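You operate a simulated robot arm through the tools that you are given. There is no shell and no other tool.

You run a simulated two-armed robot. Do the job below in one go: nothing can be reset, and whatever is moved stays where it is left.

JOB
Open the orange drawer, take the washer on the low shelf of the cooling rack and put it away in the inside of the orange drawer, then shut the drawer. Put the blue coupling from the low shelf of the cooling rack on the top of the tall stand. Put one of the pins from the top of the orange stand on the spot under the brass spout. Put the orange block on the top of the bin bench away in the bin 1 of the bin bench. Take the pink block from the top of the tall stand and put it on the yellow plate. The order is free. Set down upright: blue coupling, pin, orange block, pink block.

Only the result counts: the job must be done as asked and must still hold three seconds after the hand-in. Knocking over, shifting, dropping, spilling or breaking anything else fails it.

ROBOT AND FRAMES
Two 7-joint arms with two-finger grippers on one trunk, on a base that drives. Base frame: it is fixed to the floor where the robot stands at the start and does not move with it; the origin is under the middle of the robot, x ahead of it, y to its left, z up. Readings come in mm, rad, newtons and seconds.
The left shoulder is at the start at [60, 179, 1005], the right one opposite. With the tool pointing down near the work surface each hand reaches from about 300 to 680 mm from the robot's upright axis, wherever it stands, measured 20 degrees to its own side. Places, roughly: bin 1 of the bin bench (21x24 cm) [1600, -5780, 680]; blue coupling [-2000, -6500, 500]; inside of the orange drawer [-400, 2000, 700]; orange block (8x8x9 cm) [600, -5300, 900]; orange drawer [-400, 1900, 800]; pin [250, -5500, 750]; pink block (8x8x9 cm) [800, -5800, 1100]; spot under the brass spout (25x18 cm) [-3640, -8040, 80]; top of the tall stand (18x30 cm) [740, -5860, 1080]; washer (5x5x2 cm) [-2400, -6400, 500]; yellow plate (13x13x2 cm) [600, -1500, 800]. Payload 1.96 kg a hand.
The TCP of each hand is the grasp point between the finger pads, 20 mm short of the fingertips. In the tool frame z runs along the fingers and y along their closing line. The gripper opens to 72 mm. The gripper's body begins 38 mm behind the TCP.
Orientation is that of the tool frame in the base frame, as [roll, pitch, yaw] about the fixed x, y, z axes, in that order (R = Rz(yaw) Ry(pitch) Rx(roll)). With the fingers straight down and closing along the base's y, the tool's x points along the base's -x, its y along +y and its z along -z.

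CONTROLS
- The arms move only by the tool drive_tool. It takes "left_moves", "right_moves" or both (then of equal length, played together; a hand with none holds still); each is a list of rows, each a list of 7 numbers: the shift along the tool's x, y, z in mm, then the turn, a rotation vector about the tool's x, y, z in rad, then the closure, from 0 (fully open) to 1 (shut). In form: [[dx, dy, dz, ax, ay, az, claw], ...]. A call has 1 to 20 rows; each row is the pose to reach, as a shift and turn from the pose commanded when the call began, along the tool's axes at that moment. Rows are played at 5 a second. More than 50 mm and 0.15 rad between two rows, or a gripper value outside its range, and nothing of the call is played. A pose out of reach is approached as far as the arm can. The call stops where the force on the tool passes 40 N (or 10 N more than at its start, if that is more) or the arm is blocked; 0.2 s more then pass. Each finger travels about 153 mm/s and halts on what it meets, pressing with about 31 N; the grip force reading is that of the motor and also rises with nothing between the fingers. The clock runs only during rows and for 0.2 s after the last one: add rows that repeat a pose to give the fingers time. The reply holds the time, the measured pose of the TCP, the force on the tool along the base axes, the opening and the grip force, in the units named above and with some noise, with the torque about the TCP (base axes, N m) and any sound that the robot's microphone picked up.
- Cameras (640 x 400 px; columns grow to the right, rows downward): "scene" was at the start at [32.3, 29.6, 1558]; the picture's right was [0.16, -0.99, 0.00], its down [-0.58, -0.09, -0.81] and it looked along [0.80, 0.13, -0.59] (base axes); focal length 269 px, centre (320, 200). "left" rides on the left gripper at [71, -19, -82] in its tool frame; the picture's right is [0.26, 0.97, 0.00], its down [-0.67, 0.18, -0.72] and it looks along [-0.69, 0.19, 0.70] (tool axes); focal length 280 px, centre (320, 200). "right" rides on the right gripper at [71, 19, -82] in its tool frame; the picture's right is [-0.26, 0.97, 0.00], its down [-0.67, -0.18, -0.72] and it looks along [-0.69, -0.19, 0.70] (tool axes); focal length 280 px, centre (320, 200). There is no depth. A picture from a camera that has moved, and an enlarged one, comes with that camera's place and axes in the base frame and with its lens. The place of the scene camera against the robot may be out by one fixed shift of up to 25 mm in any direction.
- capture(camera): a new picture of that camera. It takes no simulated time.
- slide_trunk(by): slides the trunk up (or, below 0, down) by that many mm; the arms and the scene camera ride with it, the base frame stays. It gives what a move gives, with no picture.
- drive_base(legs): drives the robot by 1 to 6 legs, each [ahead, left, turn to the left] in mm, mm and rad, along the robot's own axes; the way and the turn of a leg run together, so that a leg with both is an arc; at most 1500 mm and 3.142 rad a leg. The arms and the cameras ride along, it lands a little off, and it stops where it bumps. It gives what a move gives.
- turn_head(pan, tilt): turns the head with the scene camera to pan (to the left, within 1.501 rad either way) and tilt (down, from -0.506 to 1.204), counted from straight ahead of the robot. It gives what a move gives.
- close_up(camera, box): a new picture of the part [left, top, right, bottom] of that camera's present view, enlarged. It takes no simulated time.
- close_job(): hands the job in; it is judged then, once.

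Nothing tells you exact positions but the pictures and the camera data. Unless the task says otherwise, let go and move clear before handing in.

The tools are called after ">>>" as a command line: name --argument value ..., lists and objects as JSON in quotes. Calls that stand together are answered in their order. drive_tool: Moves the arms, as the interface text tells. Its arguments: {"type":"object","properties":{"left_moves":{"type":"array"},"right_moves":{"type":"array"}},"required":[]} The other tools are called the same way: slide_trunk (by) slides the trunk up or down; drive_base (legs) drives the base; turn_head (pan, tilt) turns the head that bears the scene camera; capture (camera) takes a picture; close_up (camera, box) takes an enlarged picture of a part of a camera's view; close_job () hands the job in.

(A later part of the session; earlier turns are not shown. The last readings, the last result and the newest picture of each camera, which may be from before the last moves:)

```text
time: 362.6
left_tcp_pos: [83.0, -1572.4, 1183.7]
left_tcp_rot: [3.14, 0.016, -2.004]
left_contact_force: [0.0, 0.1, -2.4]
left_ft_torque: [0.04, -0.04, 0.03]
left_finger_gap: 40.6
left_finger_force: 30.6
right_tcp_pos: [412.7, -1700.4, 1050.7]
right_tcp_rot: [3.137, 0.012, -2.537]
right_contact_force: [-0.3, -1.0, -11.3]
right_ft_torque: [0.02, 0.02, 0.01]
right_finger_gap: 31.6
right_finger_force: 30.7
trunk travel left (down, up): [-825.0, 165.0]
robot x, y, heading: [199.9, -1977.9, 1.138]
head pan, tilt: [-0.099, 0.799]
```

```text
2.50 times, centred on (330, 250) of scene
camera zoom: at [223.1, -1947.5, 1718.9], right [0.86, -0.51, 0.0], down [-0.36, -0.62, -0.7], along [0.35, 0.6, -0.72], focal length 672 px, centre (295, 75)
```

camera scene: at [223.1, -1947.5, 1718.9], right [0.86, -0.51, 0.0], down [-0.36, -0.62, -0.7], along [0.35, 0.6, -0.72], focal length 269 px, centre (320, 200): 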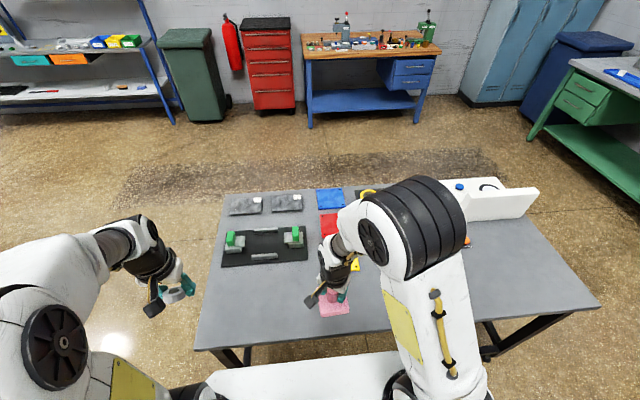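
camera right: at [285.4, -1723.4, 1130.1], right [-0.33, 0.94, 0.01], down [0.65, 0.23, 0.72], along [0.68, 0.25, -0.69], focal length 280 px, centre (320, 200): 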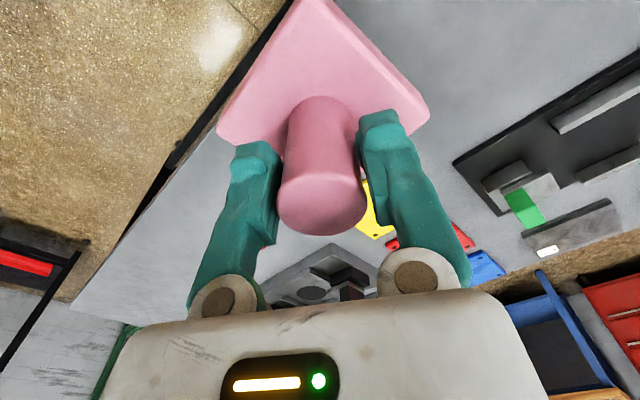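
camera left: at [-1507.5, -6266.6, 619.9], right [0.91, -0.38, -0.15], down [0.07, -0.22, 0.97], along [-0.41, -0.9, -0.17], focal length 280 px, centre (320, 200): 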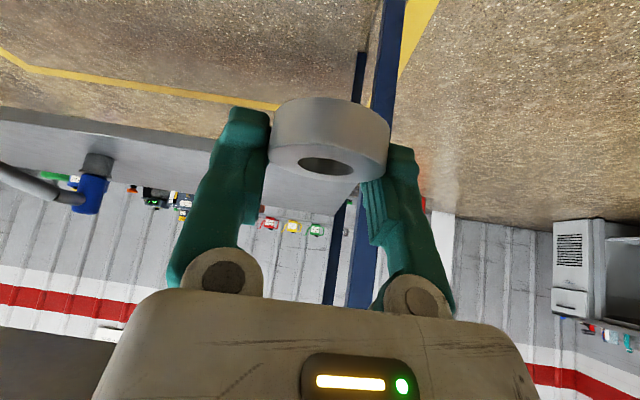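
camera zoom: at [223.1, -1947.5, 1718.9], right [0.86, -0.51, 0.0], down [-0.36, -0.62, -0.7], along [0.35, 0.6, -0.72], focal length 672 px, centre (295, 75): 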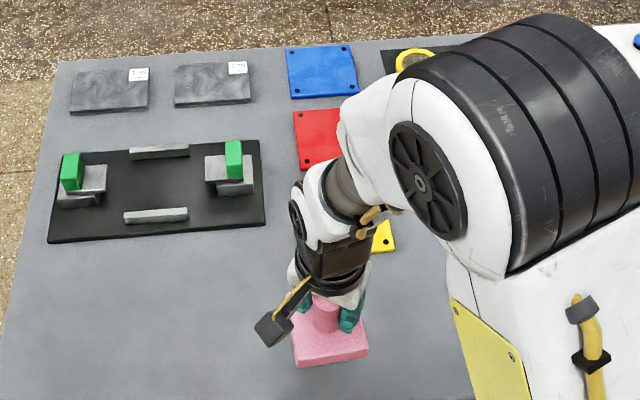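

I place the yellow plate's centre at about [597, -1476]. I'll extend the right hand over it, coming down to z≈1000 on the way.

>>> drive_tool --right_moves '[[-40, 11, 7, 0, 0, 0, 1], [-80, 23, 14, 0, 0, 0, 1], [-120, 34, 21, 0, 0, 0, 1], [-160, 46, 28, 0, 0, 0, 1], [-200, 57, 36, 0, 0, 0, 1], [-240, 69, 43, 0, 0, 0, 1], [-278, 80, 55, 0, 0, 0, 1], [-278, 80, 55, 0, 0, 0, 1]]'

>>> capture --camera "right"

>>> close_up --camera "scene" --box '[220, 150, 440, 310]'

```text
time: 364.4
left_tcp_pos: [83.5, -1573.1, 1185.3]
left_tcp_rot: [3.14, 0.016, -2.004]
left_contact_force: [0.3, 0.2, -1.7]
left_ft_torque: [0.02, -0.03, -0.01]
left_finger_gap: 40.6
left_finger_force: 31.3
right_tcp_pos: [580.6, -1489.9, 1000.5]
right_tcp_rot: [3.136, 0.011, -2.535]
right_contact_force: [0.7, -0.4, -10.9]
right_ft_torque: [-0.01, -0.01, -0.03]
right_finger_gap: 31.6
right_finger_force: 31.3
right hand out of reach, approached as far as the arm can: row 7, 8
trunk travel left (down, up): [-825.0, 165.0]
robot x, y, heading: [202.0, -1976.9, 1.138]
head pan, tilt: [-0.099, 0.799]
```

```text
taken
camera right: at [510.0, -1515.7, 1081.8], right [-0.33, 0.94, 0.01], down [0.65, 0.23, 0.72], along [0.68, 0.25, -0.69], focal length 280 px, centre (320, 200)
```

right: 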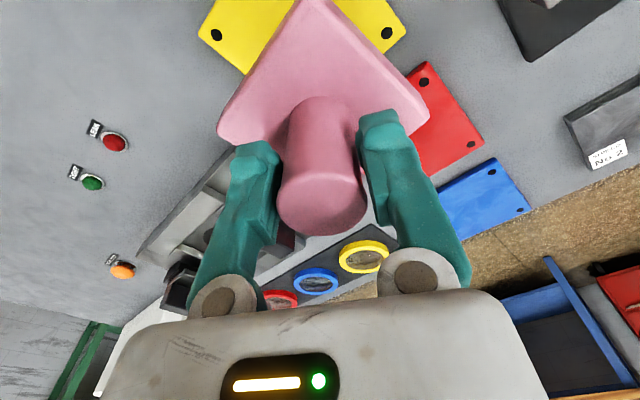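

```text
2.50 times, centred on (330, 230) of scene
camera zoom: at [223.2, -1946.7, 1718.9], right [0.86, -0.51, 0.0], down [-0.36, -0.62, -0.7], along [0.35, 0.6, -0.72], focal length 672 px, centre (295, 125)
```

zoom: 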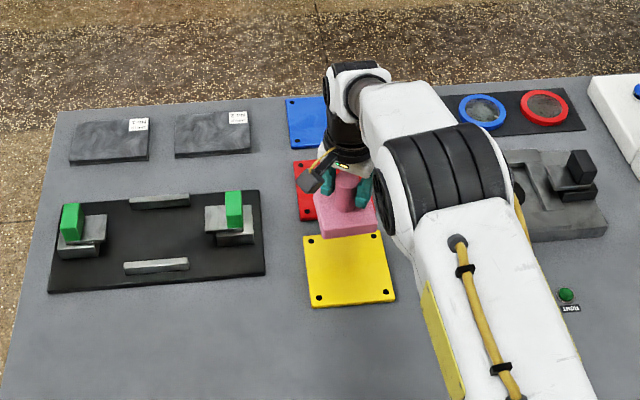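

>>> drive_tool --right_moves '[[-8, 1, 30, 0, 0, 0, 1], [-16, 1.5, 55, 0, 0, 0, 1], [-21, 2, 80, 0, 0, 0, 1], [-21, 2, 80, 0, 0, 0, 1]]'

>>> capture --camera "right"

>>> close_up --camera "scene" --box '[270, 190, 390, 280]'

```text
time: 365.4
left_tcp_pos: [85.3, -1570.7, 1183.7]
left_tcp_rot: [3.14, 0.014, -2.003]
left_contact_force: [1.4, -0.3, -1.3]
left_ft_torque: [0.04, 0.0, -0.01]
left_finger_gap: 40.6
left_finger_force: 31.1
right_tcp_pos: [594.6, -1476.6, 946.4]
right_tcp_rot: [3.125, 0.026, -2.532]
right_contact_force: [1.3, 0.8, -9.8]
right_ft_torque: [-0.02, 0.0, 0.02]
right_finger_gap: 31.7
right_finger_force: 31.7
right hand out of reach, approached as far as the arm can: row 2, 3, 4
trunk travel left (down, up): [-825.0, 165.0]
robot x, y, heading: [198.9, -1980.1, 1.134]
head pan, tilt: [-0.099, 0.799]
```

```text
taken
camera right: at [523.2, -1504.2, 1025.6], right [-0.34, 0.94, 0.02], down [0.65, 0.21, 0.73], along [0.68, 0.26, -0.68], focal length 280 px, centre (320, 200)
```

right: 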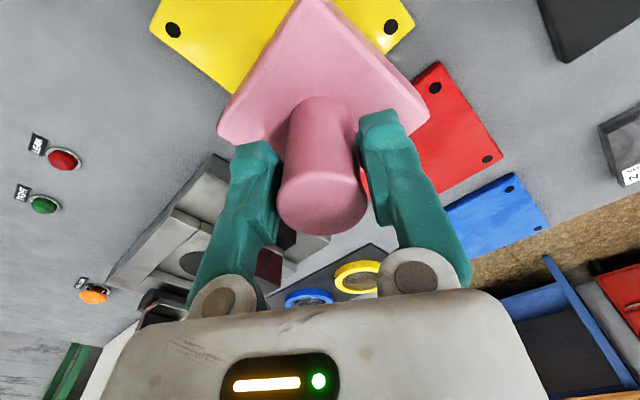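

```text
4.44 times, centred on (330, 235) of scene
camera zoom: at [225.9, -1944.3, 1718.8], right [0.86, -0.51, 0.0], down [-0.37, -0.62, -0.7], along [0.35, 0.6, -0.72], focal length 1194 px, centre (276, 44)
```

zoom: 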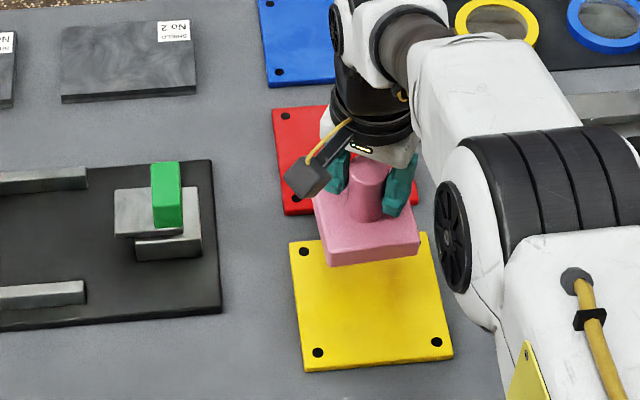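

At this stretch the arm seems limited, probably by the turned wrist. I'll turn the wrist back to its normal yaw and level it, still above the plate.

>>> drive_tool --right_moves '[[4, 0, 0, 0.004, 0.007, -0.125, 1], [8, 0, 0, 0.008, 0.013, -0.25, 1], [8, 0, 0, 0.012, 0.02, -0.375, 1], [8, 0, 0, 0.016, 0.026, -0.5, 1], [8, 0, 0, 0.016, 0.026, -0.5, 1]]'

>>> capture --camera "right"

```text
time: 366.6
left_tcp_pos: [83.1, -1572.3, 1183.8]
left_tcp_rot: [-3.141, 0.013, -2.003]
left_contact_force: [-0.7, -0.1, -1.7]
left_ft_torque: [0.03, -0.02, 0.0]
left_finger_gap: 40.5
left_finger_force: 31.2
right_tcp_pos: [570.8, -1478.9, 995.9]
right_tcp_rot: [-3.136, 0.027, -1.999]
right_contact_force: [0.8, -0.6, -11.8]
right_ft_torque: [0.03, -0.05, -0.03]
right_finger_gap: 31.7
right_finger_force: 31.1
right hand out of reach, approached as far as the arm can: row 1, 2, 3, 4, 5
trunk travel left (down, up): [-825.0, 165.0]
robot x, y, heading: [201.8, -1977.1, 1.133]
head pan, tilt: [-0.099, 0.799]
```

```text
taken
camera right: at [522.1, -1537.4, 1074.7], right [-0.77, 0.64, 0.0], down [0.44, 0.52, 0.73], along [0.47, 0.56, -0.68], focal length 280 px, centre (320, 200)
```

right: 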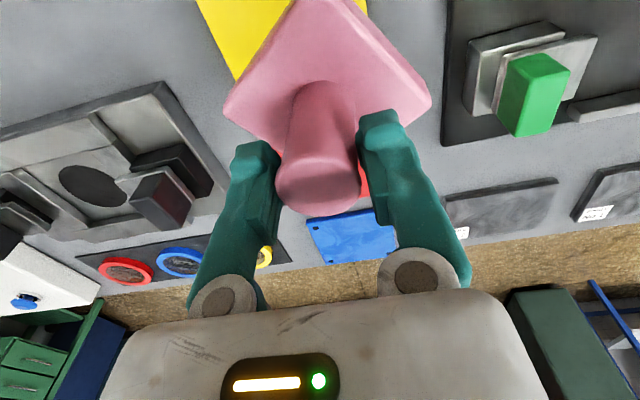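

That jump shifted the block slightly in the grip, so I'll avoid stretched poses. I'll bring the base 25 mm closer and lower the trunk a little, which puts the plate comfortably within reach.

>>> drive_base --legs '[[25, 0, 0]]'

>>> slide_trunk --by -50

>>> capture --camera "right"

>>> close_up --camera "scene" --box '[240, 160, 420, 300]'

```text
time: 367.4
left_tcp_pos: [90.7, -1554.0, 1186.1]
left_tcp_rot: [3.141, 0.02, -2.003]
left_contact_force: [-0.3, -0.6, -0.9]
left_ft_torque: [0.06, 0.0, -0.03]
left_finger_gap: 40.4
left_finger_force: 31.7
right_tcp_pos: [579.3, -1459.7, 997.6]
right_tcp_rot: [-3.139, 0.031, -2.003]
right_contact_force: [-0.4, -1.1, -9.3]
right_ft_torque: [-0.01, -0.01, -0.01]
right_finger_gap: 31.7
right_finger_force: 31.1
trunk travel left (down, up): [-825.0, 165.0]
robot x, y, heading: [211.7, -1954.9, 1.139]
head pan, tilt: [-0.099, 0.799]
```

```text
time: 368.3
left_tcp_pos: [94.4, -1549.4, 1134.3]
left_tcp_rot: [3.141, 0.013, -2.004]
left_contact_force: [-0.2, -0.1, -0.6]
left_ft_torque: [0.01, -0.02, 0.04]
left_finger_gap: 40.2
left_finger_force: 31.0
right_tcp_pos: [582.1, -1455.5, 944.6]
right_tcp_rot: [-3.137, 0.027, -2.002]
right_contact_force: [-0.6, -0.5, -10.5]
right_ft_torque: [-0.02, -0.04, 0.01]
right_finger_gap: 31.9
right_finger_force: 31.0
trunk travel left (down, up): [-775.0, 215.0]
robot x, y, heading: [211.9, -1957.2, 1.136]
head pan, tilt: [-0.099, 0.799]
```

```text
taken
camera right: at [532.8, -1514.8, 1024.3], right [-0.77, 0.64, 0.0], down [0.44, 0.52, 0.73], along [0.47, 0.56, -0.68], focal length 280 px, centre (320, 200)
```

right: 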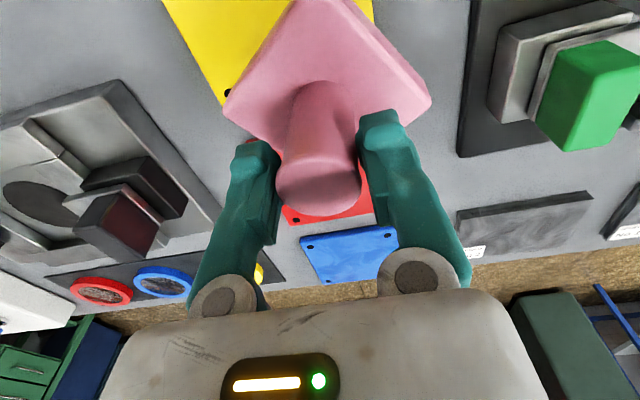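

```text
2.86 times, centred on (330, 230) of scene
camera zoom: at [234.3, -1923.3, 1668.9], right [0.86, -0.51, 0.0], down [-0.36, -0.62, -0.7], along [0.35, 0.6, -0.72], focal length 768 px, centre (291, 114)
```

zoom: 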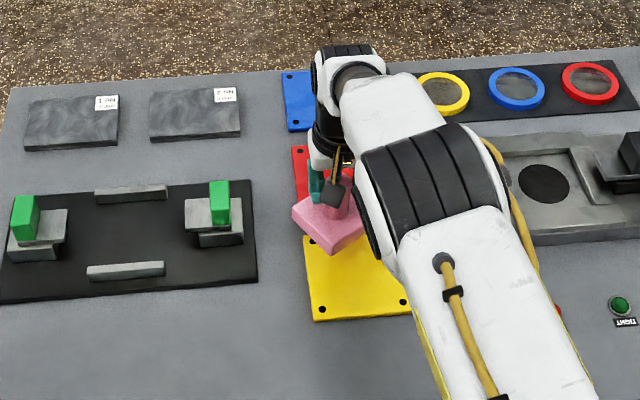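

The block slid about 11 mm down in the grip and leans a few degrees, but it is still held. I'll shift slowly to the plate's centre and level the hand.

>>> drive_tool --right_moves '[[3, -4, 2, 0, 0.005, 0, 1], [6, -8, 4, 0, 0.01, 0, 1], [8, -13, 6, 0, 0.016, 0, 1], [11, -18, 8, 0, 0.022, 0, 1], [13, -22, 10, 0, 0.027, 0, 1], [13, -22, 10, 0, 0.027, 0, 1]]'

>>> capture --camera "right"

>>> close_up --camera "scene" --box '[280, 190, 400, 290]'

```text
time: 369.7
left_tcp_pos: [95.2, -1549.7, 1134.0]
left_tcp_rot: [3.14, 0.015, -2.005]
left_contact_force: [0.5, 0.6, -2.0]
left_ft_torque: [0.02, 0.01, -0.01]
left_finger_gap: 40.4
left_finger_force: 30.7
right_tcp_pos: [595.7, -1476.6, 934.4]
right_tcp_rot: [-3.141, -0.001, -2.001]
right_contact_force: [-0.3, 1.6, -10.7]
right_ft_torque: [0.0, -0.05, -0.01]
right_finger_gap: 31.7
right_finger_force: 30.8
trunk travel left (down, up): [-775.0, 215.0]
robot x, y, heading: [208.2, -1959.0, 1.136]
head pan, tilt: [-0.099, 0.799]
```

```text
taken
camera right: at [548.2, -1533.7, 1016.1], right [-0.77, 0.64, 0.0], down [0.45, 0.54, 0.71], along [0.46, 0.55, -0.7], focal length 280 px, centre (320, 200)
```

right: 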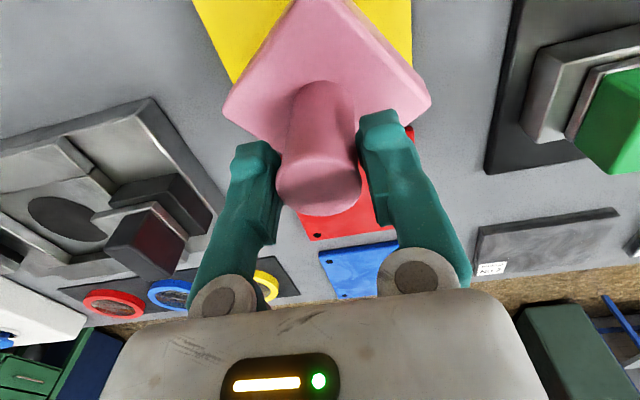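

```text
4.00 times, centred on (340, 240) of scene
camera zoom: at [234.4, -1923.1, 1668.9], right [0.86, -0.51, 0.0], down [-0.36, -0.62, -0.7], along [0.35, 0.6, -0.72], focal length 1075 px, centre (240, 40)
```

zoom: 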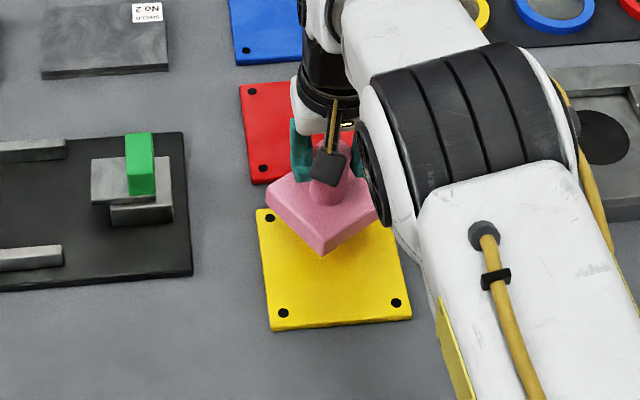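

The hand is right above the plate's centre. I'll lower in small steps to contact.

>>> drive_tool --right_moves '[[0, 0, 8, 0, 0, 0, 1], [0, 0, 16, 0, 0, 0, 1], [0, 0, 24, 0, 0, 0, 1], [0, 0, 30, 0, 0, 0, 1], [0, 0, 34, 0, 0, 0, 1], [0, 0, 34, 0, 0, 0, 1]]'

>>> close_up --camera "scene" --box '[280, 190, 400, 290]'

```text
time: 371.1
left_tcp_pos: [93.8, -1549.2, 1133.4]
left_tcp_rot: [3.141, 0.015, -2.004]
left_contact_force: [0.6, -0.3, -1.7]
left_ft_torque: [0.01, 0.04, -0.02]
left_finger_gap: 40.5
left_finger_force: 30.7
right_tcp_pos: [593.9, -1476.8, 901.3]
right_tcp_rot: [-3.139, -0.001, -2.001]
right_contact_force: [0.3, -0.1, -11.2]
right_ft_torque: [0.02, -0.04, -0.03]
right_finger_gap: 31.9
right_finger_force: 30.5
trunk travel left (down, up): [-775.0, 215.0]
robot x, y, heading: [213.2, -1957.6, 1.138]
head pan, tilt: [-0.099, 0.799]
```

```text
4.00 times, centred on (340, 240) of scene
camera zoom: at [234.5, -1923.4, 1668.9], right [0.86, -0.51, 0.0], down [-0.36, -0.62, -0.7], along [0.35, 0.6, -0.72], focal length 1075 px, centre (240, 40)
```

zoom: 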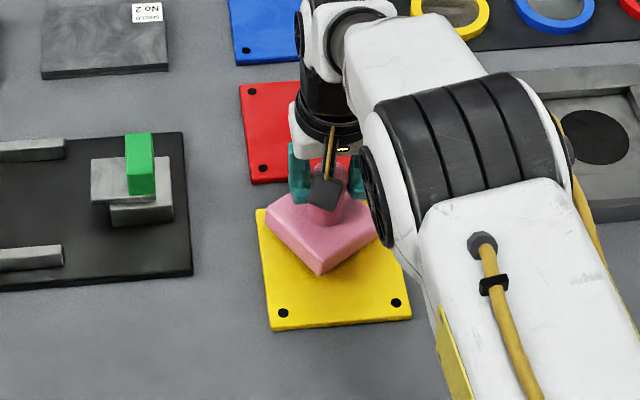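

>>> close_up --camera "scene" --box '[300, 220, 360, 270]'

>>> capture --camera "right"

```text
8.00 times, centred on (330, 245) of scene
camera zoom: at [234.5, -1923.4, 1668.9], right [0.86, -0.51, 0.0], down [-0.36, -0.62, -0.7], along [0.35, 0.6, -0.72], focal length 2149 px, centre (240, -160)
```

zoom: 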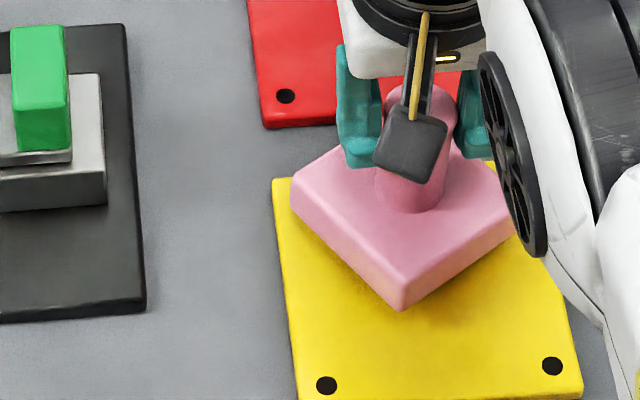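

```text
taken
camera right: at [548.3, -1533.2, 982.7], right [-0.77, 0.64, 0.0], down [0.45, 0.54, 0.71], along [0.46, 0.55, -0.7], focal length 280 px, centre (320, 200)
```

right: 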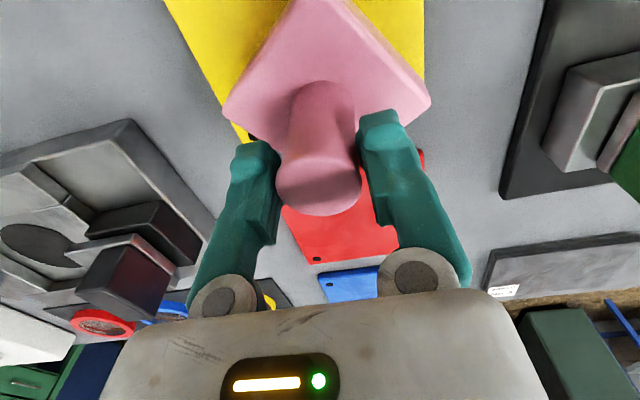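

The wrist view shows the plate's far edge only 32 mm ahead of the hand, so the block is about 33 mm too far forward. I'll shift it back 33 mm before setting it down.

>>> drive_tool --right_moves '[[6, 0, -4, 0, 0, 0, 1], [14, 0, -6, 0, 0, 0, 1], [22, 0, -6, 0, 0, 0, 1], [29, 0, -6, 0, 0, 0, 1], [33, 0, -6, 0, 0, 0, 1], [33, 0, -6, 0, 0, 0, 1]]'

>>> capture --camera "right"

>>> close_up --camera "scene" --box '[300, 220, 380, 280]'

```text
time: 372.5
left_tcp_pos: [94.3, -1550.1, 1134.2]
left_tcp_rot: [3.14, 0.014, -2.005]
left_contact_force: [-0.3, -0.6, -0.7]
left_ft_torque: [0.03, -0.01, -0.01]
left_finger_gap: 40.5
left_finger_force: 30.8
right_tcp_pos: [582.6, -1506.1, 907.5]
right_tcp_rot: [-3.14, -0.001, -2.001]
right_contact_force: [0.0, 0.0, -11.2]
right_ft_torque: [0.05, 0.0, 0.0]
right_finger_gap: 31.8
right_finger_force: 31.1
trunk travel left (down, up): [-775.0, 215.0]
robot x, y, heading: [212.9, -1954.7, 1.135]
head pan, tilt: [-0.099, 0.799]
```

```text
taken
camera right: at [535.4, -1564.0, 987.7], right [-0.77, 0.64, 0.0], down [0.45, 0.54, 0.71], along [0.46, 0.55, -0.7], focal length 280 px, centre (320, 200)
```

right: 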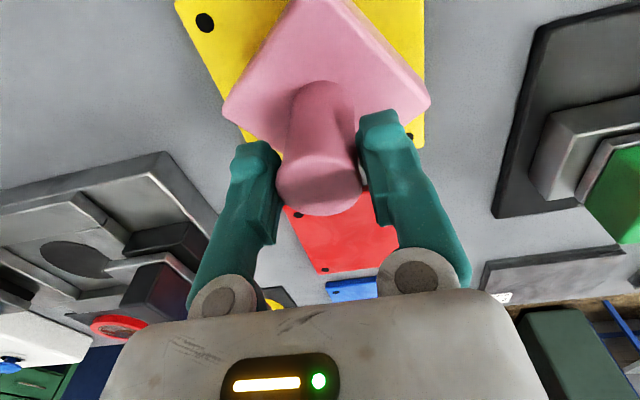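

```text
6.67 times, centred on (340, 250) of scene
camera zoom: at [234.5, -1923.3, 1668.9], right [0.86, -0.51, 0.0], down [-0.36, -0.62, -0.7], along [0.35, 0.6, -0.72], focal length 1791 px, centre (187, -133)
```

zoom: 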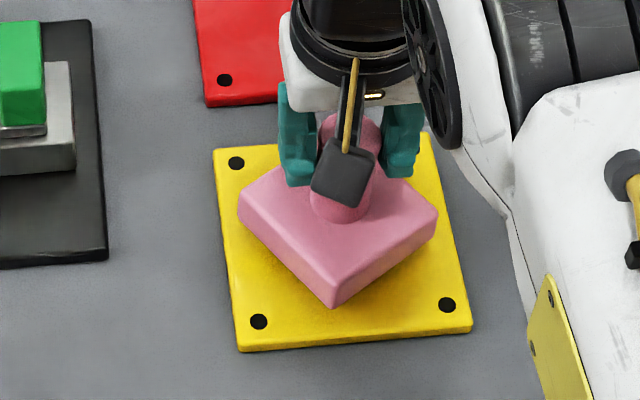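

The block is now roughly centred but about 10 mm too near; I'll move it 10 mm forward and lower it to contact.

>>> drive_tool --right_moves '[[-5, 0, 0, 0, 0, 0, 1], [-11, 0, 2, 0, 0, 0, 1], [-11, 0, 8, 0, 0, 0, 1], [-11, 0, 12, 0, 0, 0, 1], [-11, 0, 12, 0, 0, 0, 1]]'

>>> close_up --camera "scene" --box '[300, 220, 380, 280]'

```text
time: 373.7
left_tcp_pos: [94.7, -1548.9, 1133.1]
left_tcp_rot: [3.141, 0.014, -2.003]
left_contact_force: [-1.0, -0.8, -2.0]
left_ft_torque: [0.0, -0.01, -0.01]
left_finger_gap: 40.5
left_finger_force: 30.9
right_tcp_pos: [587.0, -1496.5, 895.0]
right_tcp_rot: [-3.14, -0.001, -2.001]
right_contact_force: [0.2, -0.1, -10.7]
right_ft_torque: [-0.01, -0.05, -0.04]
right_finger_gap: 31.7
right_finger_force: 30.7
trunk travel left (down, up): [-775.0, 215.0]
robot x, y, heading: [207.7, -1958.0, 1.136]
head pan, tilt: [-0.099, 0.799]
```

```text
6.67 times, centred on (340, 250) of scene
camera zoom: at [234.5, -1923.4, 1668.9], right [0.86, -0.51, 0.0], down [-0.36, -0.62, -0.7], along [0.35, 0.6, -0.72], focal length 1791 px, centre (187, -133)
```

zoom: 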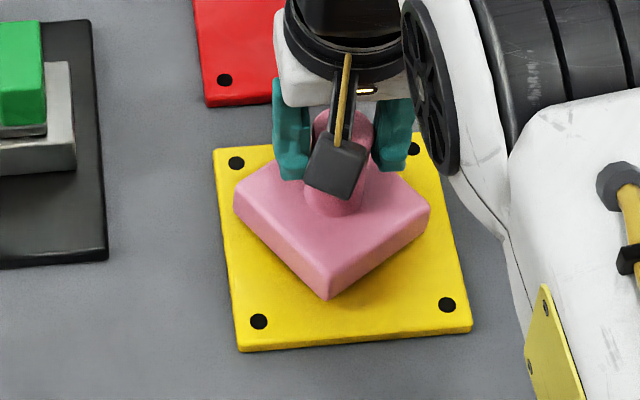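

>>> drive_tool --right_moves '[[0, -2, 3, 0, 0, 0, 1], [0, -4, 6, 0, 0, 0, 1], [0, -4, 8, 0, 0, 0, 1], [0, -4, 8, 0, 0, 0, 1]]'

```text
time: 374.7
left_tcp_pos: [89.8, -1550.9, 1134.0]
left_tcp_rot: [-3.141, 0.016, -2.004]
left_contact_force: [0.3, 0.9, -1.5]
left_ft_torque: [0.0, -0.01, -0.01]
left_finger_gap: 40.5
left_finger_force: 30.8
right_tcp_pos: [586.4, -1497.9, 889.5]
right_tcp_rot: [-3.141, 0.005, -2.002]
right_contact_force: [-6.9, 1.1, 11.5]
right_ft_torque: [0.69, -0.23, 0.19]
right_finger_gap: 31.9
right_finger_force: 31.0
trunk travel left (down, up): [-775.0, 215.0]
robot x, y, heading: [210.5, -1957.1, 1.138]
head pan, tilt: [-0.099, 0.799]
```

Contact made. I'll open the fingers gently and let the block settle flat.

>>> drive_tool --right_moves '[[0, 0, -0.5, 0, 0, 0, 0.9], [0, 0, -1, 0, 0, 0, 0.75], [0, 0, -1, 0, 0, 0, 0.6], [0, 0, -1, 0, 0, 0, 0.45], [0, 0, -1, 0, 0, 0, 0.3], [0, 0, -1, 0, 0, 0, 0], [0, 0, -1, 0, 0, 0, 0], [0, 0, -1, 0, 0, 0, 0]]'

>>> capture --camera "right"

>>> close_up --camera "scene" --box '[300, 220, 380, 280]'

```text
time: 376.5
left_tcp_pos: [93.0, -1549.8, 1134.5]
left_tcp_rot: [3.14, 0.016, -2.005]
left_contact_force: [0.5, -0.1, -1.4]
left_ft_torque: [0.03, 0.05, -0.02]
left_finger_gap: 40.3
left_finger_force: 31.2
right_tcp_pos: [590.0, -1498.4, 888.2]
right_tcp_rot: [-3.14, 0.001, -2.002]
right_contact_force: [0.0, 0.1, 0.4]
right_ft_torque: [-0.04, 0.01, 0.0]
right_finger_gap: 72.1
right_finger_force: 0.3
trunk travel left (down, up): [-775.0, 215.0]
robot x, y, heading: [215.1, -1953.9, 1.138]
head pan, tilt: [-0.099, 0.799]
```

```text
taken
camera right: at [542.4, -1556.0, 969.9], right [-0.77, 0.64, 0.0], down [0.45, 0.54, 0.72], along [0.46, 0.55, -0.7], focal length 280 px, centre (320, 200)
```

right: 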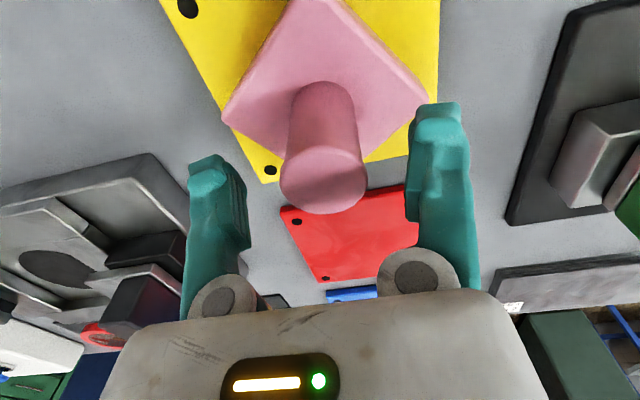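

```text
6.67 times, centred on (340, 250) of scene
camera zoom: at [233.3, -1924.7, 1668.9], right [0.86, -0.51, 0.0], down [-0.36, -0.62, -0.7], along [0.35, 0.6, -0.72], focal length 1791 px, centre (187, -133)
```

zoom: 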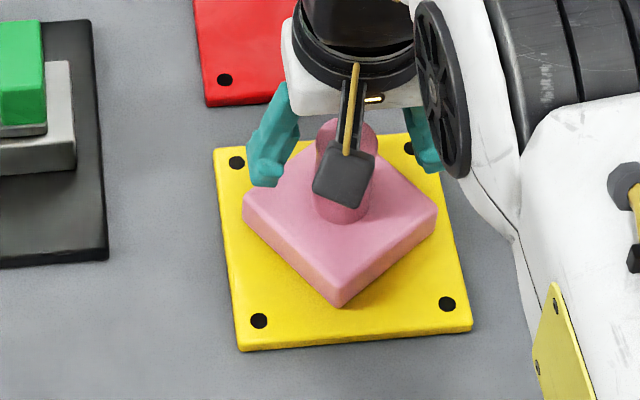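

The pink block stands upright within the yellow plate. I'll raise the hand straight up and retract it.

>>> drive_tool --right_moves '[[0, 0, -20, 0, 0, 0, 0], [0, 0, -50, 0, 0, 0, 0], [0, 0, -80, 0, 0, 0, 0], [5, 0, -105, 0, 0, 0, 0], [45, 0, -105, 0, 0, 0, 0], [90, 0, -105, 0, 0, 0, 0], [135, 0, -105, 0, 0, 0, 0], [175, 0, -105, 0, 0, 0, 0], [175, 0, -105, 0, 0, 0, 0]]'

>>> close_up --camera "scene" --box '[240, 160, 440, 300]'

>>> capture --camera "left"

```text
time: 378.5
left_tcp_pos: [93.9, -1550.1, 1133.6]
left_tcp_rot: [3.139, 0.015, -2.005]
left_contact_force: [-0.6, 0.3, -2.0]
left_ft_torque: [-0.01, 0.02, -0.04]
left_finger_gap: 40.5
left_finger_force: 30.7
right_tcp_pos: [516.4, -1657.5, 993.4]
right_tcp_rot: [-3.139, -0.001, -2.001]
right_contact_force: [1.1, 0.5, -0.3]
right_ft_torque: [0.0, -0.04, 0.03]
right_finger_gap: 72.1
right_finger_force: 0.0
trunk travel left (down, up): [-775.0, 215.0]
robot x, y, heading: [213.4, -1955.5, 1.136]
head pan, tilt: [-0.099, 0.799]
```

```text
2.86 times, centred on (340, 230) of scene
camera zoom: at [233.8, -1923.9, 1668.9], right [0.86, -0.51, 0.0], down [-0.36, -0.62, -0.7], along [0.35, 0.6, -0.72], focal length 768 px, centre (263, 114)
```

zoom: 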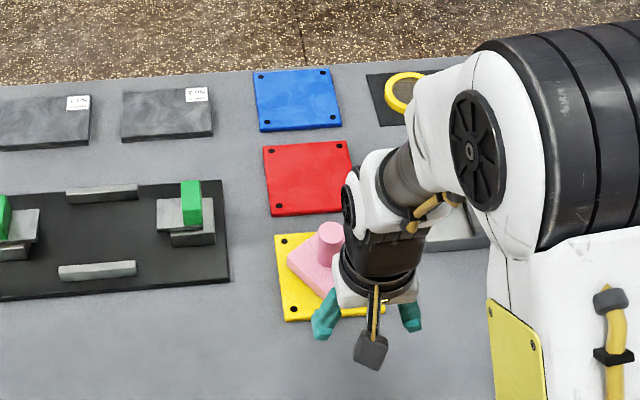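

```text
taken
camera left: at [80.9, -1623.6, 1214.3], right [-0.99, 0.17, 0.0], down [0.11, 0.68, 0.73], along [0.12, 0.71, -0.69], focal length 280 px, centre (320, 200)
```

left: 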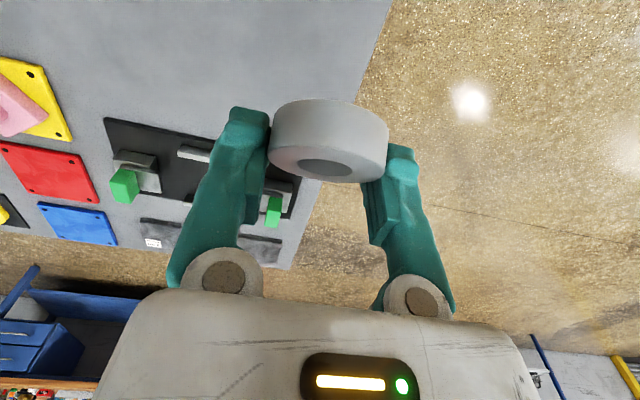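

Pink block done; the washer is still held in the left hand. Now I'll back away and drive around the table's west side to the orange drawer, which faces the same direction as my heading.

>>> drive_base --legs '[[-336, 24, 0], [214, 727, 0], [1183, 658, 0], [971, 758, 0]]'

>>> turn_head --pan 0.0 --tilt 0.5

>>> capture --camera "scene"

```text
time: 396.6
left_tcp_pos: [-1069.0, 1184.9, 1134.5]
left_tcp_rot: [3.139, 0.017, -1.967]
left_contact_force: [-0.7, 0.0, -1.3]
left_ft_torque: [-0.05, -0.01, 0.01]
left_finger_gap: 40.4
left_finger_force: 31.0
right_tcp_pos: [-642.9, 1090.7, 992.4]
right_tcp_rot: [-3.139, -0.001, -1.967]
right_contact_force: [-0.3, 0.0, -0.3]
right_ft_torque: [0.04, 0.02, -0.02]
right_finger_gap: 72.2
right_finger_force: 0.0
trunk travel left (down, up): [-775.0, 215.0]
robot x, y, heading: [-937.6, 781.5, 1.172]
head pan, tilt: [-0.099, 0.799]
```

```text
time: 397.4
left_tcp_pos: [-1069.1, 1182.7, 1134.4]
left_tcp_rot: [3.139, 0.016, -1.966]
left_contact_force: [0.3, -0.2, -2.0]
left_ft_torque: [0.02, -0.03, -0.03]
left_finger_gap: 40.5
left_finger_force: 30.8
right_tcp_pos: [-642.9, 1091.8, 991.6]
right_tcp_rot: [-3.14, 0.001, -1.966]
right_contact_force: [-0.5, 0.1, 0.0]
right_ft_torque: [0.02, 0.01, 0.01]
right_finger_gap: 72.1
right_finger_force: 0.0
trunk travel left (down, up): [-775.0, 215.0]
robot x, y, heading: [-939.5, 784.8, 1.172]
head pan, tilt: [0.0, 0.499]
```

```text
taken
camera scene: at [-918.4, 827.5, 1694.8], right [0.92, -0.39, 0.0], down [-0.19, -0.44, -0.88], along [0.34, 0.81, -0.48], focal length 269 px, centre (320, 200)
```

scene: 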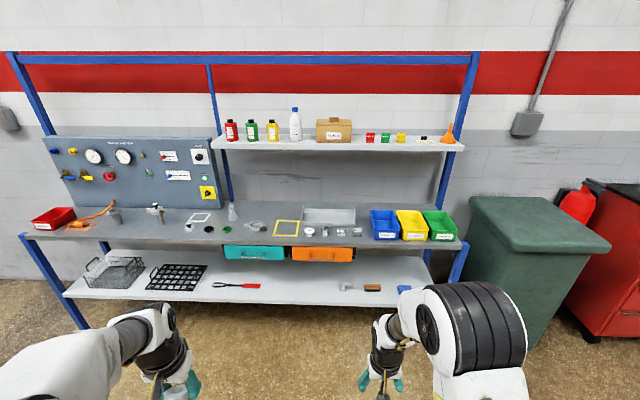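

>>> close_up --camera "scene" --box '[200, 190, 400, 300]'

>>> close_up --camera "scene" --box '[270, 220, 370, 280]'

```text
3.20 times, centred on (300, 245) of scene
camera zoom: at [-918.4, 827.5, 1694.8], right [0.92, -0.39, 0.0], down [-0.19, -0.44, -0.88], along [0.34, 0.81, -0.48], focal length 860 px, centre (384, 56)
```

zoom: 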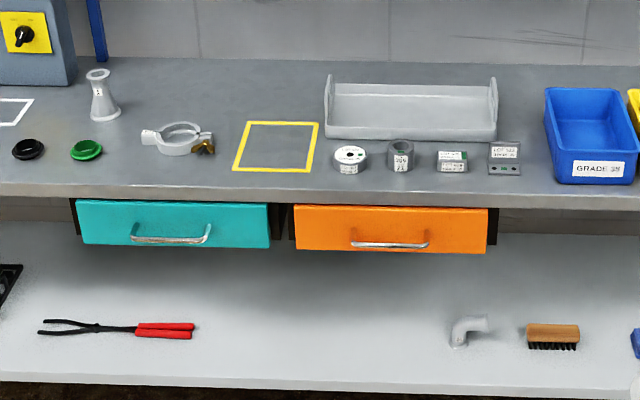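

```text
6.40 times, centred on (320, 250) of scene
camera zoom: at [-918.4, 827.5, 1694.8], right [0.92, -0.39, 0.0], down [-0.19, -0.44, -0.88], along [0.34, 0.81, -0.48], focal length 1719 px, centre (320, -120)
```

zoom: 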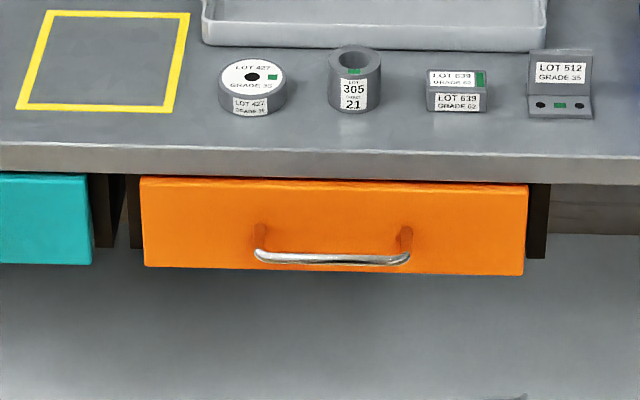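

The orange drawer has a metal bar handle standing about 35 mm off its face. I plan to hook both right fingers behind the bar from above with a slight tilt and pull by driving back. First I'll lower the trunk and come closer for a good look.

>>> slide_trunk --by -130

>>> drive_base --legs '[[450, 130, -0.02]]'

>>> turn_head --pan -0.15 --tilt 0.8

>>> capture --camera "scene"

>>> capture --camera "right"

```text
time: 399.0
left_tcp_pos: [-1070.0, 1184.4, 1004.0]
left_tcp_rot: [3.14, 0.016, -1.967]
left_contact_force: [0.0, -0.1, -0.8]
left_ft_torque: [0.03, 0.02, -0.02]
left_finger_gap: 40.2
left_finger_force: 31.2
right_tcp_pos: [-643.4, 1091.0, 861.9]
right_tcp_rot: [-3.138, 0.001, -1.966]
right_contact_force: [-1.0, -0.6, -0.6]
right_ft_torque: [0.01, 0.05, 0.04]
right_finger_gap: 72.1
right_finger_force: 0.0
trunk travel left (down, up): [-645.0, 345.0]
robot x, y, heading: [-938.5, 775.1, 1.174]
head pan, tilt: [0.0, 0.499]
```

```text
time: 401.8
left_tcp_pos: [-1002.5, 1647.9, 1004.8]
left_tcp_rot: [3.141, 0.013, -1.993]
left_contact_force: [0.5, 0.0, -1.1]
left_ft_torque: [0.02, -0.05, 0.01]
left_finger_gap: 40.6
left_finger_force: 30.8
right_tcp_pos: [-579.3, 1544.0, 862.4]
right_tcp_rot: [-3.139, -0.001, -1.992]
right_contact_force: [0.1, 0.7, 0.5]
right_ft_torque: [0.01, -0.03, 0.04]
right_finger_gap: 71.9
right_finger_force: 0.1
trunk travel left (down, up): [-645.0, 345.0]
robot x, y, heading: [-880.8, 1239.7, 1.147]
head pan, tilt: [0.0, 0.499]
```

```text
time: 402.6
left_tcp_pos: [-1003.2, 1645.8, 1003.6]
left_tcp_rot: [3.139, 0.017, -1.994]
left_contact_force: [-0.5, -0.1, -0.9]
left_ft_torque: [0.03, -0.02, -0.01]
left_finger_gap: 40.6
left_finger_force: 31.1
right_tcp_pos: [-579.3, 1544.3, 864.3]
right_tcp_rot: [-3.141, 0.0, -1.991]
right_contact_force: [-0.4, 0.6, -0.3]
right_ft_torque: [0.01, 0.0, 0.02]
right_finger_gap: 72.1
right_finger_force: 0.0
trunk travel left (down, up): [-645.0, 345.0]
robot x, y, heading: [-876.5, 1237.3, 1.145]
head pan, tilt: [-0.15, 0.799]
```

```text
taken
camera scene: at [-854.8, 1271.8, 1539.0], right [0.84, -0.54, 0.0], down [-0.39, -0.6, -0.7], along [0.38, 0.59, -0.72], focal length 269 px, centre (320, 200)
```

scene: 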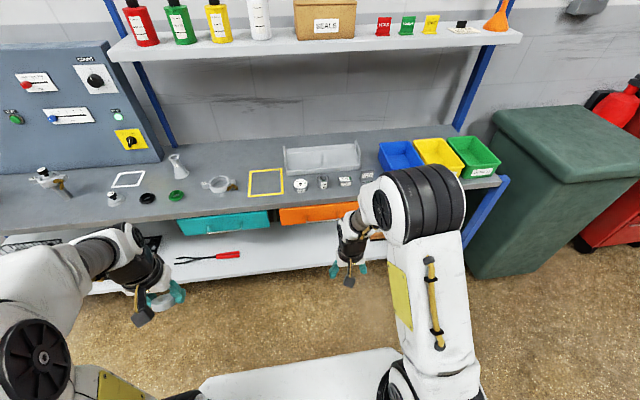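

```text
taken
camera right: at [-626.1, 1486.0, 943.8], right [-0.77, 0.63, 0.0], down [0.44, 0.54, 0.72], along [0.45, 0.55, -0.7], focal length 280 px, centre (320, 200)
```

right: 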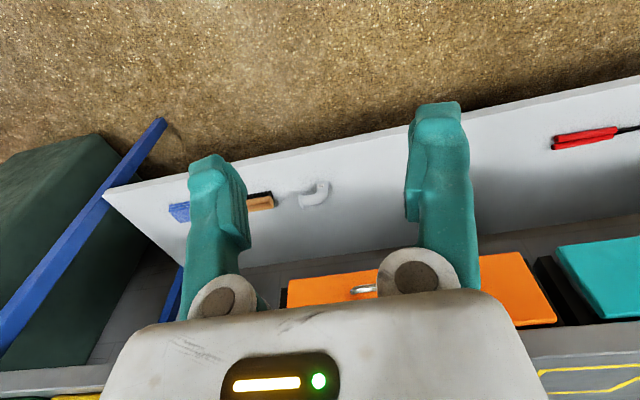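

The bar's centre comes out near [-475, 1840, 745], about 35 mm in front of the drawer face. I'll turn the right wrist 90° so one finger can go behind the bar and one in front, and lean the hand back slightly.

>>> drive_tool --right_moves '[[0, 0, 0, 0, 0, 0.14, 0.3], [0, 0, 0, 0, 0, 0.28, 0.5], [0, 0, 0, 0, 0, 0.42, 0.55], [0, 0, 0, 0, 0, 0.56, 0.55], [0, 0, 0, 0, 0, 0.7, 0.55], [0, 0, 0, 0, 0, 0.84, 0.55], [0, 0, 0, 0, 0, 0.98, 0.55], [0, 0, 0, 0, 0, 1.12, 0.55], [0, 0, 0, 0, 0, 1.26, 0.55], [0, 0, 0, 0, 0, 1.4, 0.55], [0, 0, 0, 0, 0, 1.54, 0.55], [0, 0, 0, 0, 0, 1.54, 0.55]]'

>>> drive_tool --right_moves '[[0, 0, 0, -0.1, 0, 0, 0.55], [0, 0, 0, -0.2, 0, 0, 0.55], [0, 0, 0, -0.3, 0, 0, 0.55], [0, 0, 0, -0.3, 0, 0, 0.55]]'

>>> drive_base --legs '[[100, 32, 0]]'

>>> capture --camera "right"

>>> capture --camera "scene"

```text
time: 405.1
left_tcp_pos: [-1002.4, 1647.5, 1004.7]
left_tcp_rot: [3.14, 0.015, -1.994]
left_contact_force: [0.2, 0.7, -1.0]
left_ft_torque: [0.03, -0.04, 0.0]
left_finger_gap: 40.3
left_finger_force: 30.9
right_tcp_pos: [-578.7, 1545.2, 862.5]
right_tcp_rot: [-3.14, 0.001, 2.752]
right_contact_force: [-0.3, -0.1, 0.1]
right_ft_torque: [0.01, 0.02, 0.05]
right_finger_gap: 32.4
right_finger_force: 0.0
trunk travel left (down, up): [-645.0, 345.0]
robot x, y, heading: [-880.9, 1245.5, 1.152]
head pan, tilt: [-0.15, 0.799]
```

```text
time: 406.1
left_tcp_pos: [-1002.5, 1647.0, 1003.1]
left_tcp_rot: [-3.14, 0.015, -1.993]
left_contact_force: [0.0, 0.1, -1.6]
left_ft_torque: [0.0, 0.03, -0.01]
left_finger_gap: 40.7
left_finger_force: 30.9
right_tcp_pos: [-579.1, 1545.8, 863.5]
right_tcp_rot: [2.839, 0.002, 2.752]
right_contact_force: [-0.5, 0.4, 0.3]
right_ft_torque: [0.02, -0.02, -0.02]
right_finger_gap: 32.2
right_finger_force: 0.0
trunk travel left (down, up): [-645.0, 345.0]
robot x, y, heading: [-878.3, 1248.2, 1.145]
head pan, tilt: [-0.15, 0.799]
```

```text
time: 407.3
left_tcp_pos: [-989.9, 1752.3, 1003.8]
left_tcp_rot: [-3.141, 0.014, -1.994]
left_contact_force: [0.7, 0.8, -1.4]
left_ft_torque: [0.0, -0.01, 0.01]
left_finger_gap: 40.5
left_finger_force: 30.6
right_tcp_pos: [-566.2, 1649.5, 861.6]
right_tcp_rot: [2.84, 0.001, 2.749]
right_contact_force: [-1.2, 0.0, -1.2]
right_ft_torque: [-0.01, -0.01, 0.01]
right_finger_gap: 32.4
right_finger_force: 0.0
trunk travel left (down, up): [-645.0, 345.0]
robot x, y, heading: [-868.5, 1344.1, 1.146]
head pan, tilt: [-0.15, 0.799]
```

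```text
taken
camera right: at [-634.5, 1670.2, 945.7], right [0.59, 0.75, 0.29], down [0.48, -0.61, 0.63], along [0.65, -0.24, -0.72], focal length 280 px, centre (320, 200)
```

right: 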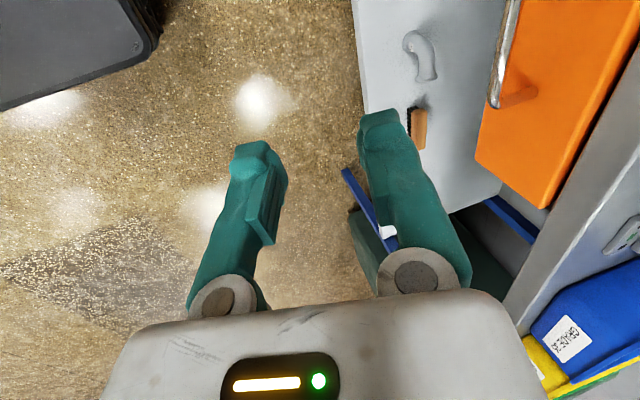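

```text
taken
camera scene: at [-842.2, 1377.7, 1538.9], right [0.84, -0.54, 0.0], down [-0.39, -0.6, -0.7], along [0.38, 0.59, -0.72], focal length 269 px, centre (320, 200)
```

scene: 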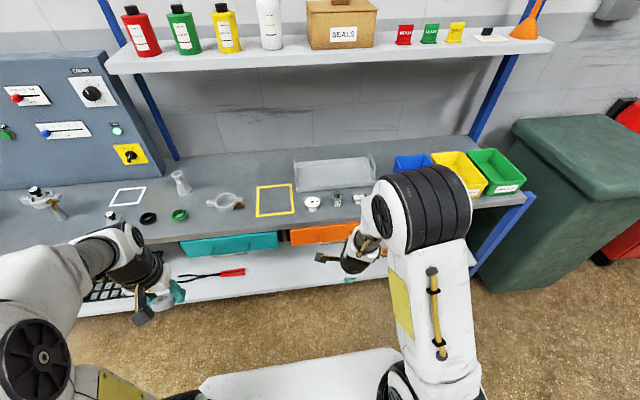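

>>> close_up --camera "scene" --box '[270, 200, 390, 290]'

>>> close_up --camera "right" --box '[440, 0, 640, 220]'

```text
4.44 times, centred on (330, 245) of scene
camera zoom: at [-842.2, 1377.7, 1538.9], right [0.84, -0.54, 0.0], down [-0.39, -0.6, -0.7], along [0.38, 0.59, -0.72], focal length 1194 px, centre (276, 0)
```

zoom: 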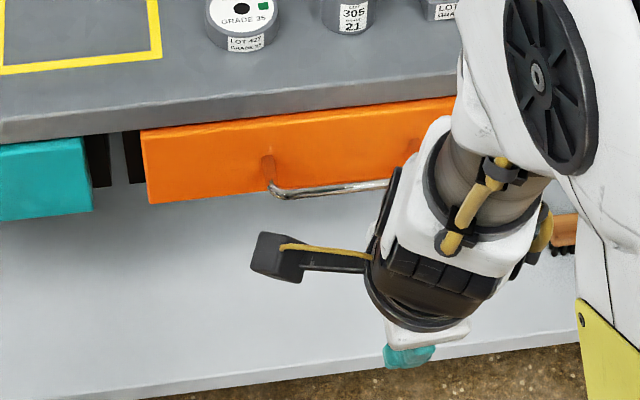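

```text
1.82 times, centred on (540, 110) of right
camera zoom: at [-634.5, 1670.2, 945.7], right [0.59, 0.75, 0.29], down [0.48, -0.61, 0.63], along [0.65, -0.24, -0.72], focal length 510 px, centre (-80, 364)
```

zoom: 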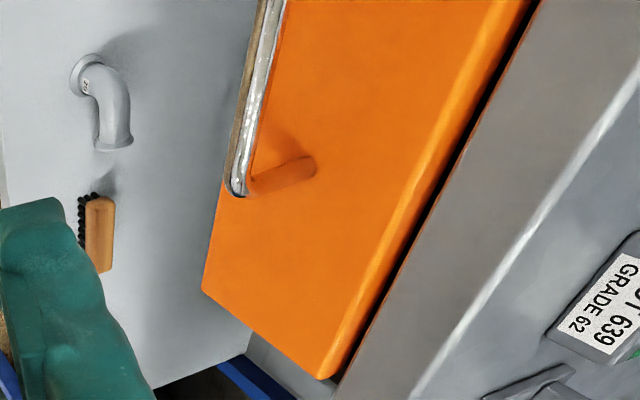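

Combining the views, the bar's centre is nearer [-492, 1799, 778], 167 mm ahead of the hand. I'll move the hand to just above it, fingers straddling the bar, and check.

>>> drive_tool --right_moves '[[-2, 36, 10, 0, 0, 0, 0.55], [-5, 72, 25, 0, 0, 0, 0.55], [-7, 105, 40, 0, 0, 0, 0.55], [-9, 130, 55, 0, 0, 0, 0.55], [-9, 130, 55, 0, 0, 0, 0.55]]'

>>> capture --camera "right"

>>> close_up --camera "scene" --box '[270, 190, 430, 300]'

```text
time: 408.5
left_tcp_pos: [-989.2, 1751.9, 1004.0]
left_tcp_rot: [3.139, 0.016, -1.992]
left_contact_force: [-0.4, -0.5, -1.6]
left_ft_torque: [0.05, -0.04, 0.01]
left_finger_gap: 40.6
left_finger_force: 30.9
right_tcp_pos: [-504.6, 1773.2, 848.2]
right_tcp_rot: [2.841, 0.0, 2.751]
right_contact_force: [-0.1, -0.3, 0.3]
right_ft_torque: [0.05, -0.01, 0.02]
right_finger_gap: 32.5
right_finger_force: 0.1
trunk travel left (down, up): [-645.0, 345.0]
robot x, y, heading: [-868.6, 1346.3, 1.146]
head pan, tilt: [-0.15, 0.799]
```

```text
taken
camera right: at [-572.9, 1794.1, 931.7], right [0.59, 0.75, 0.29], down [0.48, -0.61, 0.63], along [0.65, -0.24, -0.72], focal length 280 px, centre (320, 200)
```

right: 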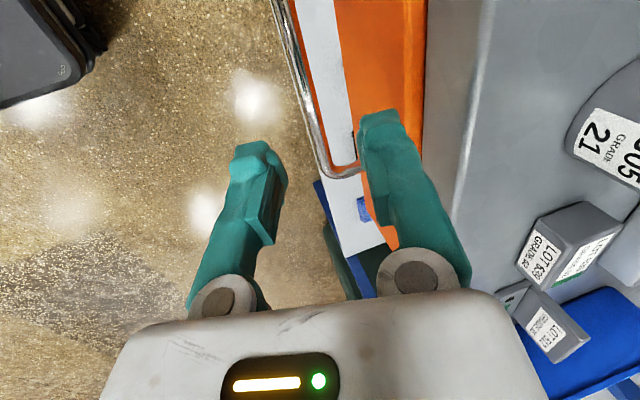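

```text
3.64 times, centred on (350, 245) of scene
camera zoom: at [-842.5, 1376.4, 1538.9], right [0.84, -0.54, 0.0], down [-0.39, -0.6, -0.7], along [0.38, 0.59, -0.72], focal length 977 px, centre (211, 36)
```

zoom: 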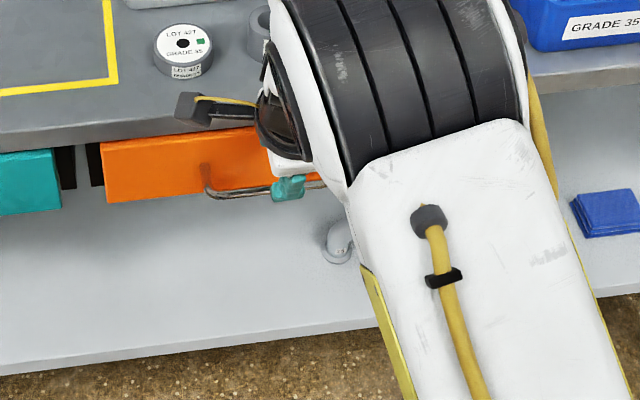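

The bar lies right along the hand's axis, between the two fingers, about 75 mm away. I'll advance along the hand's axis 55 mm and check.

>>> drive_tool --right_moves '[[0, 0, 15, 0, 0, 0, 0.55], [0, 0, 30, 0, 0, 0, 0.55], [0, 0, 43, 0, 0, 0, 0.55], [0, 0, 55, 0, 0, 0, 0.55], [0, 0, 55, 0, 0, 0, 0.55]]'

>>> capture --camera "right"

>>> close_up --camera "scene" --box '[280, 210, 400, 300]'

```text
time: 409.7
left_tcp_pos: [-989.3, 1751.8, 1005.1]
left_tcp_rot: [3.139, 0.015, -1.991]
left_contact_force: [0.2, -0.2, -1.4]
left_ft_torque: [0.04, 0.01, 0.02]
left_finger_gap: 40.5
left_finger_force: 31.5
right_tcp_pos: [-499.6, 1789.9, 797.0]
right_tcp_rot: [2.841, 0.001, 2.751]
right_contact_force: [-2.5, -5.6, 3.6]
right_ft_torque: [0.08, -0.04, -0.03]
right_finger_gap: 29.5
right_finger_force: 0.0
trunk travel left (down, up): [-645.0, 345.0]
robot x, y, heading: [-869.1, 1351.3, 1.149]
head pan, tilt: [-0.15, 0.799]
```

```text
taken
camera right: at [-566.9, 1810.3, 879.4], right [0.59, 0.75, 0.29], down [0.47, -0.61, 0.63], along [0.65, -0.24, -0.72], focal length 280 px, centre (320, 200)
```

right: 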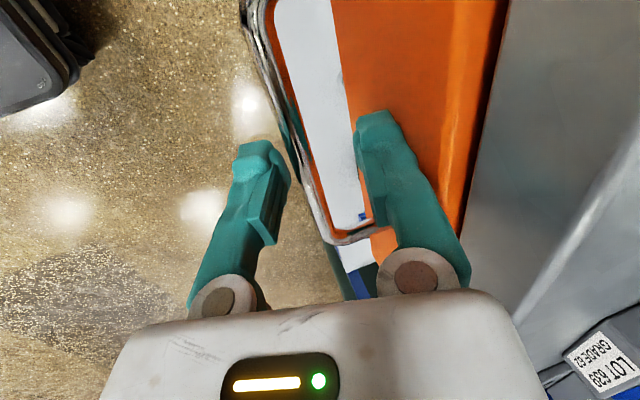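

```text
4.44 times, centred on (340, 255) of scene
camera zoom: at [-842.9, 1375.8, 1539.0], right [0.84, -0.54, 0.0], down [-0.39, -0.6, -0.7], along [0.38, 0.59, -0.72], focal length 1194 px, centre (231, -44)
```

zoom: 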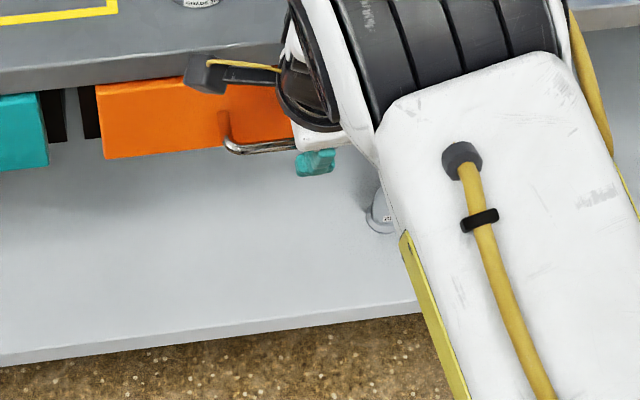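

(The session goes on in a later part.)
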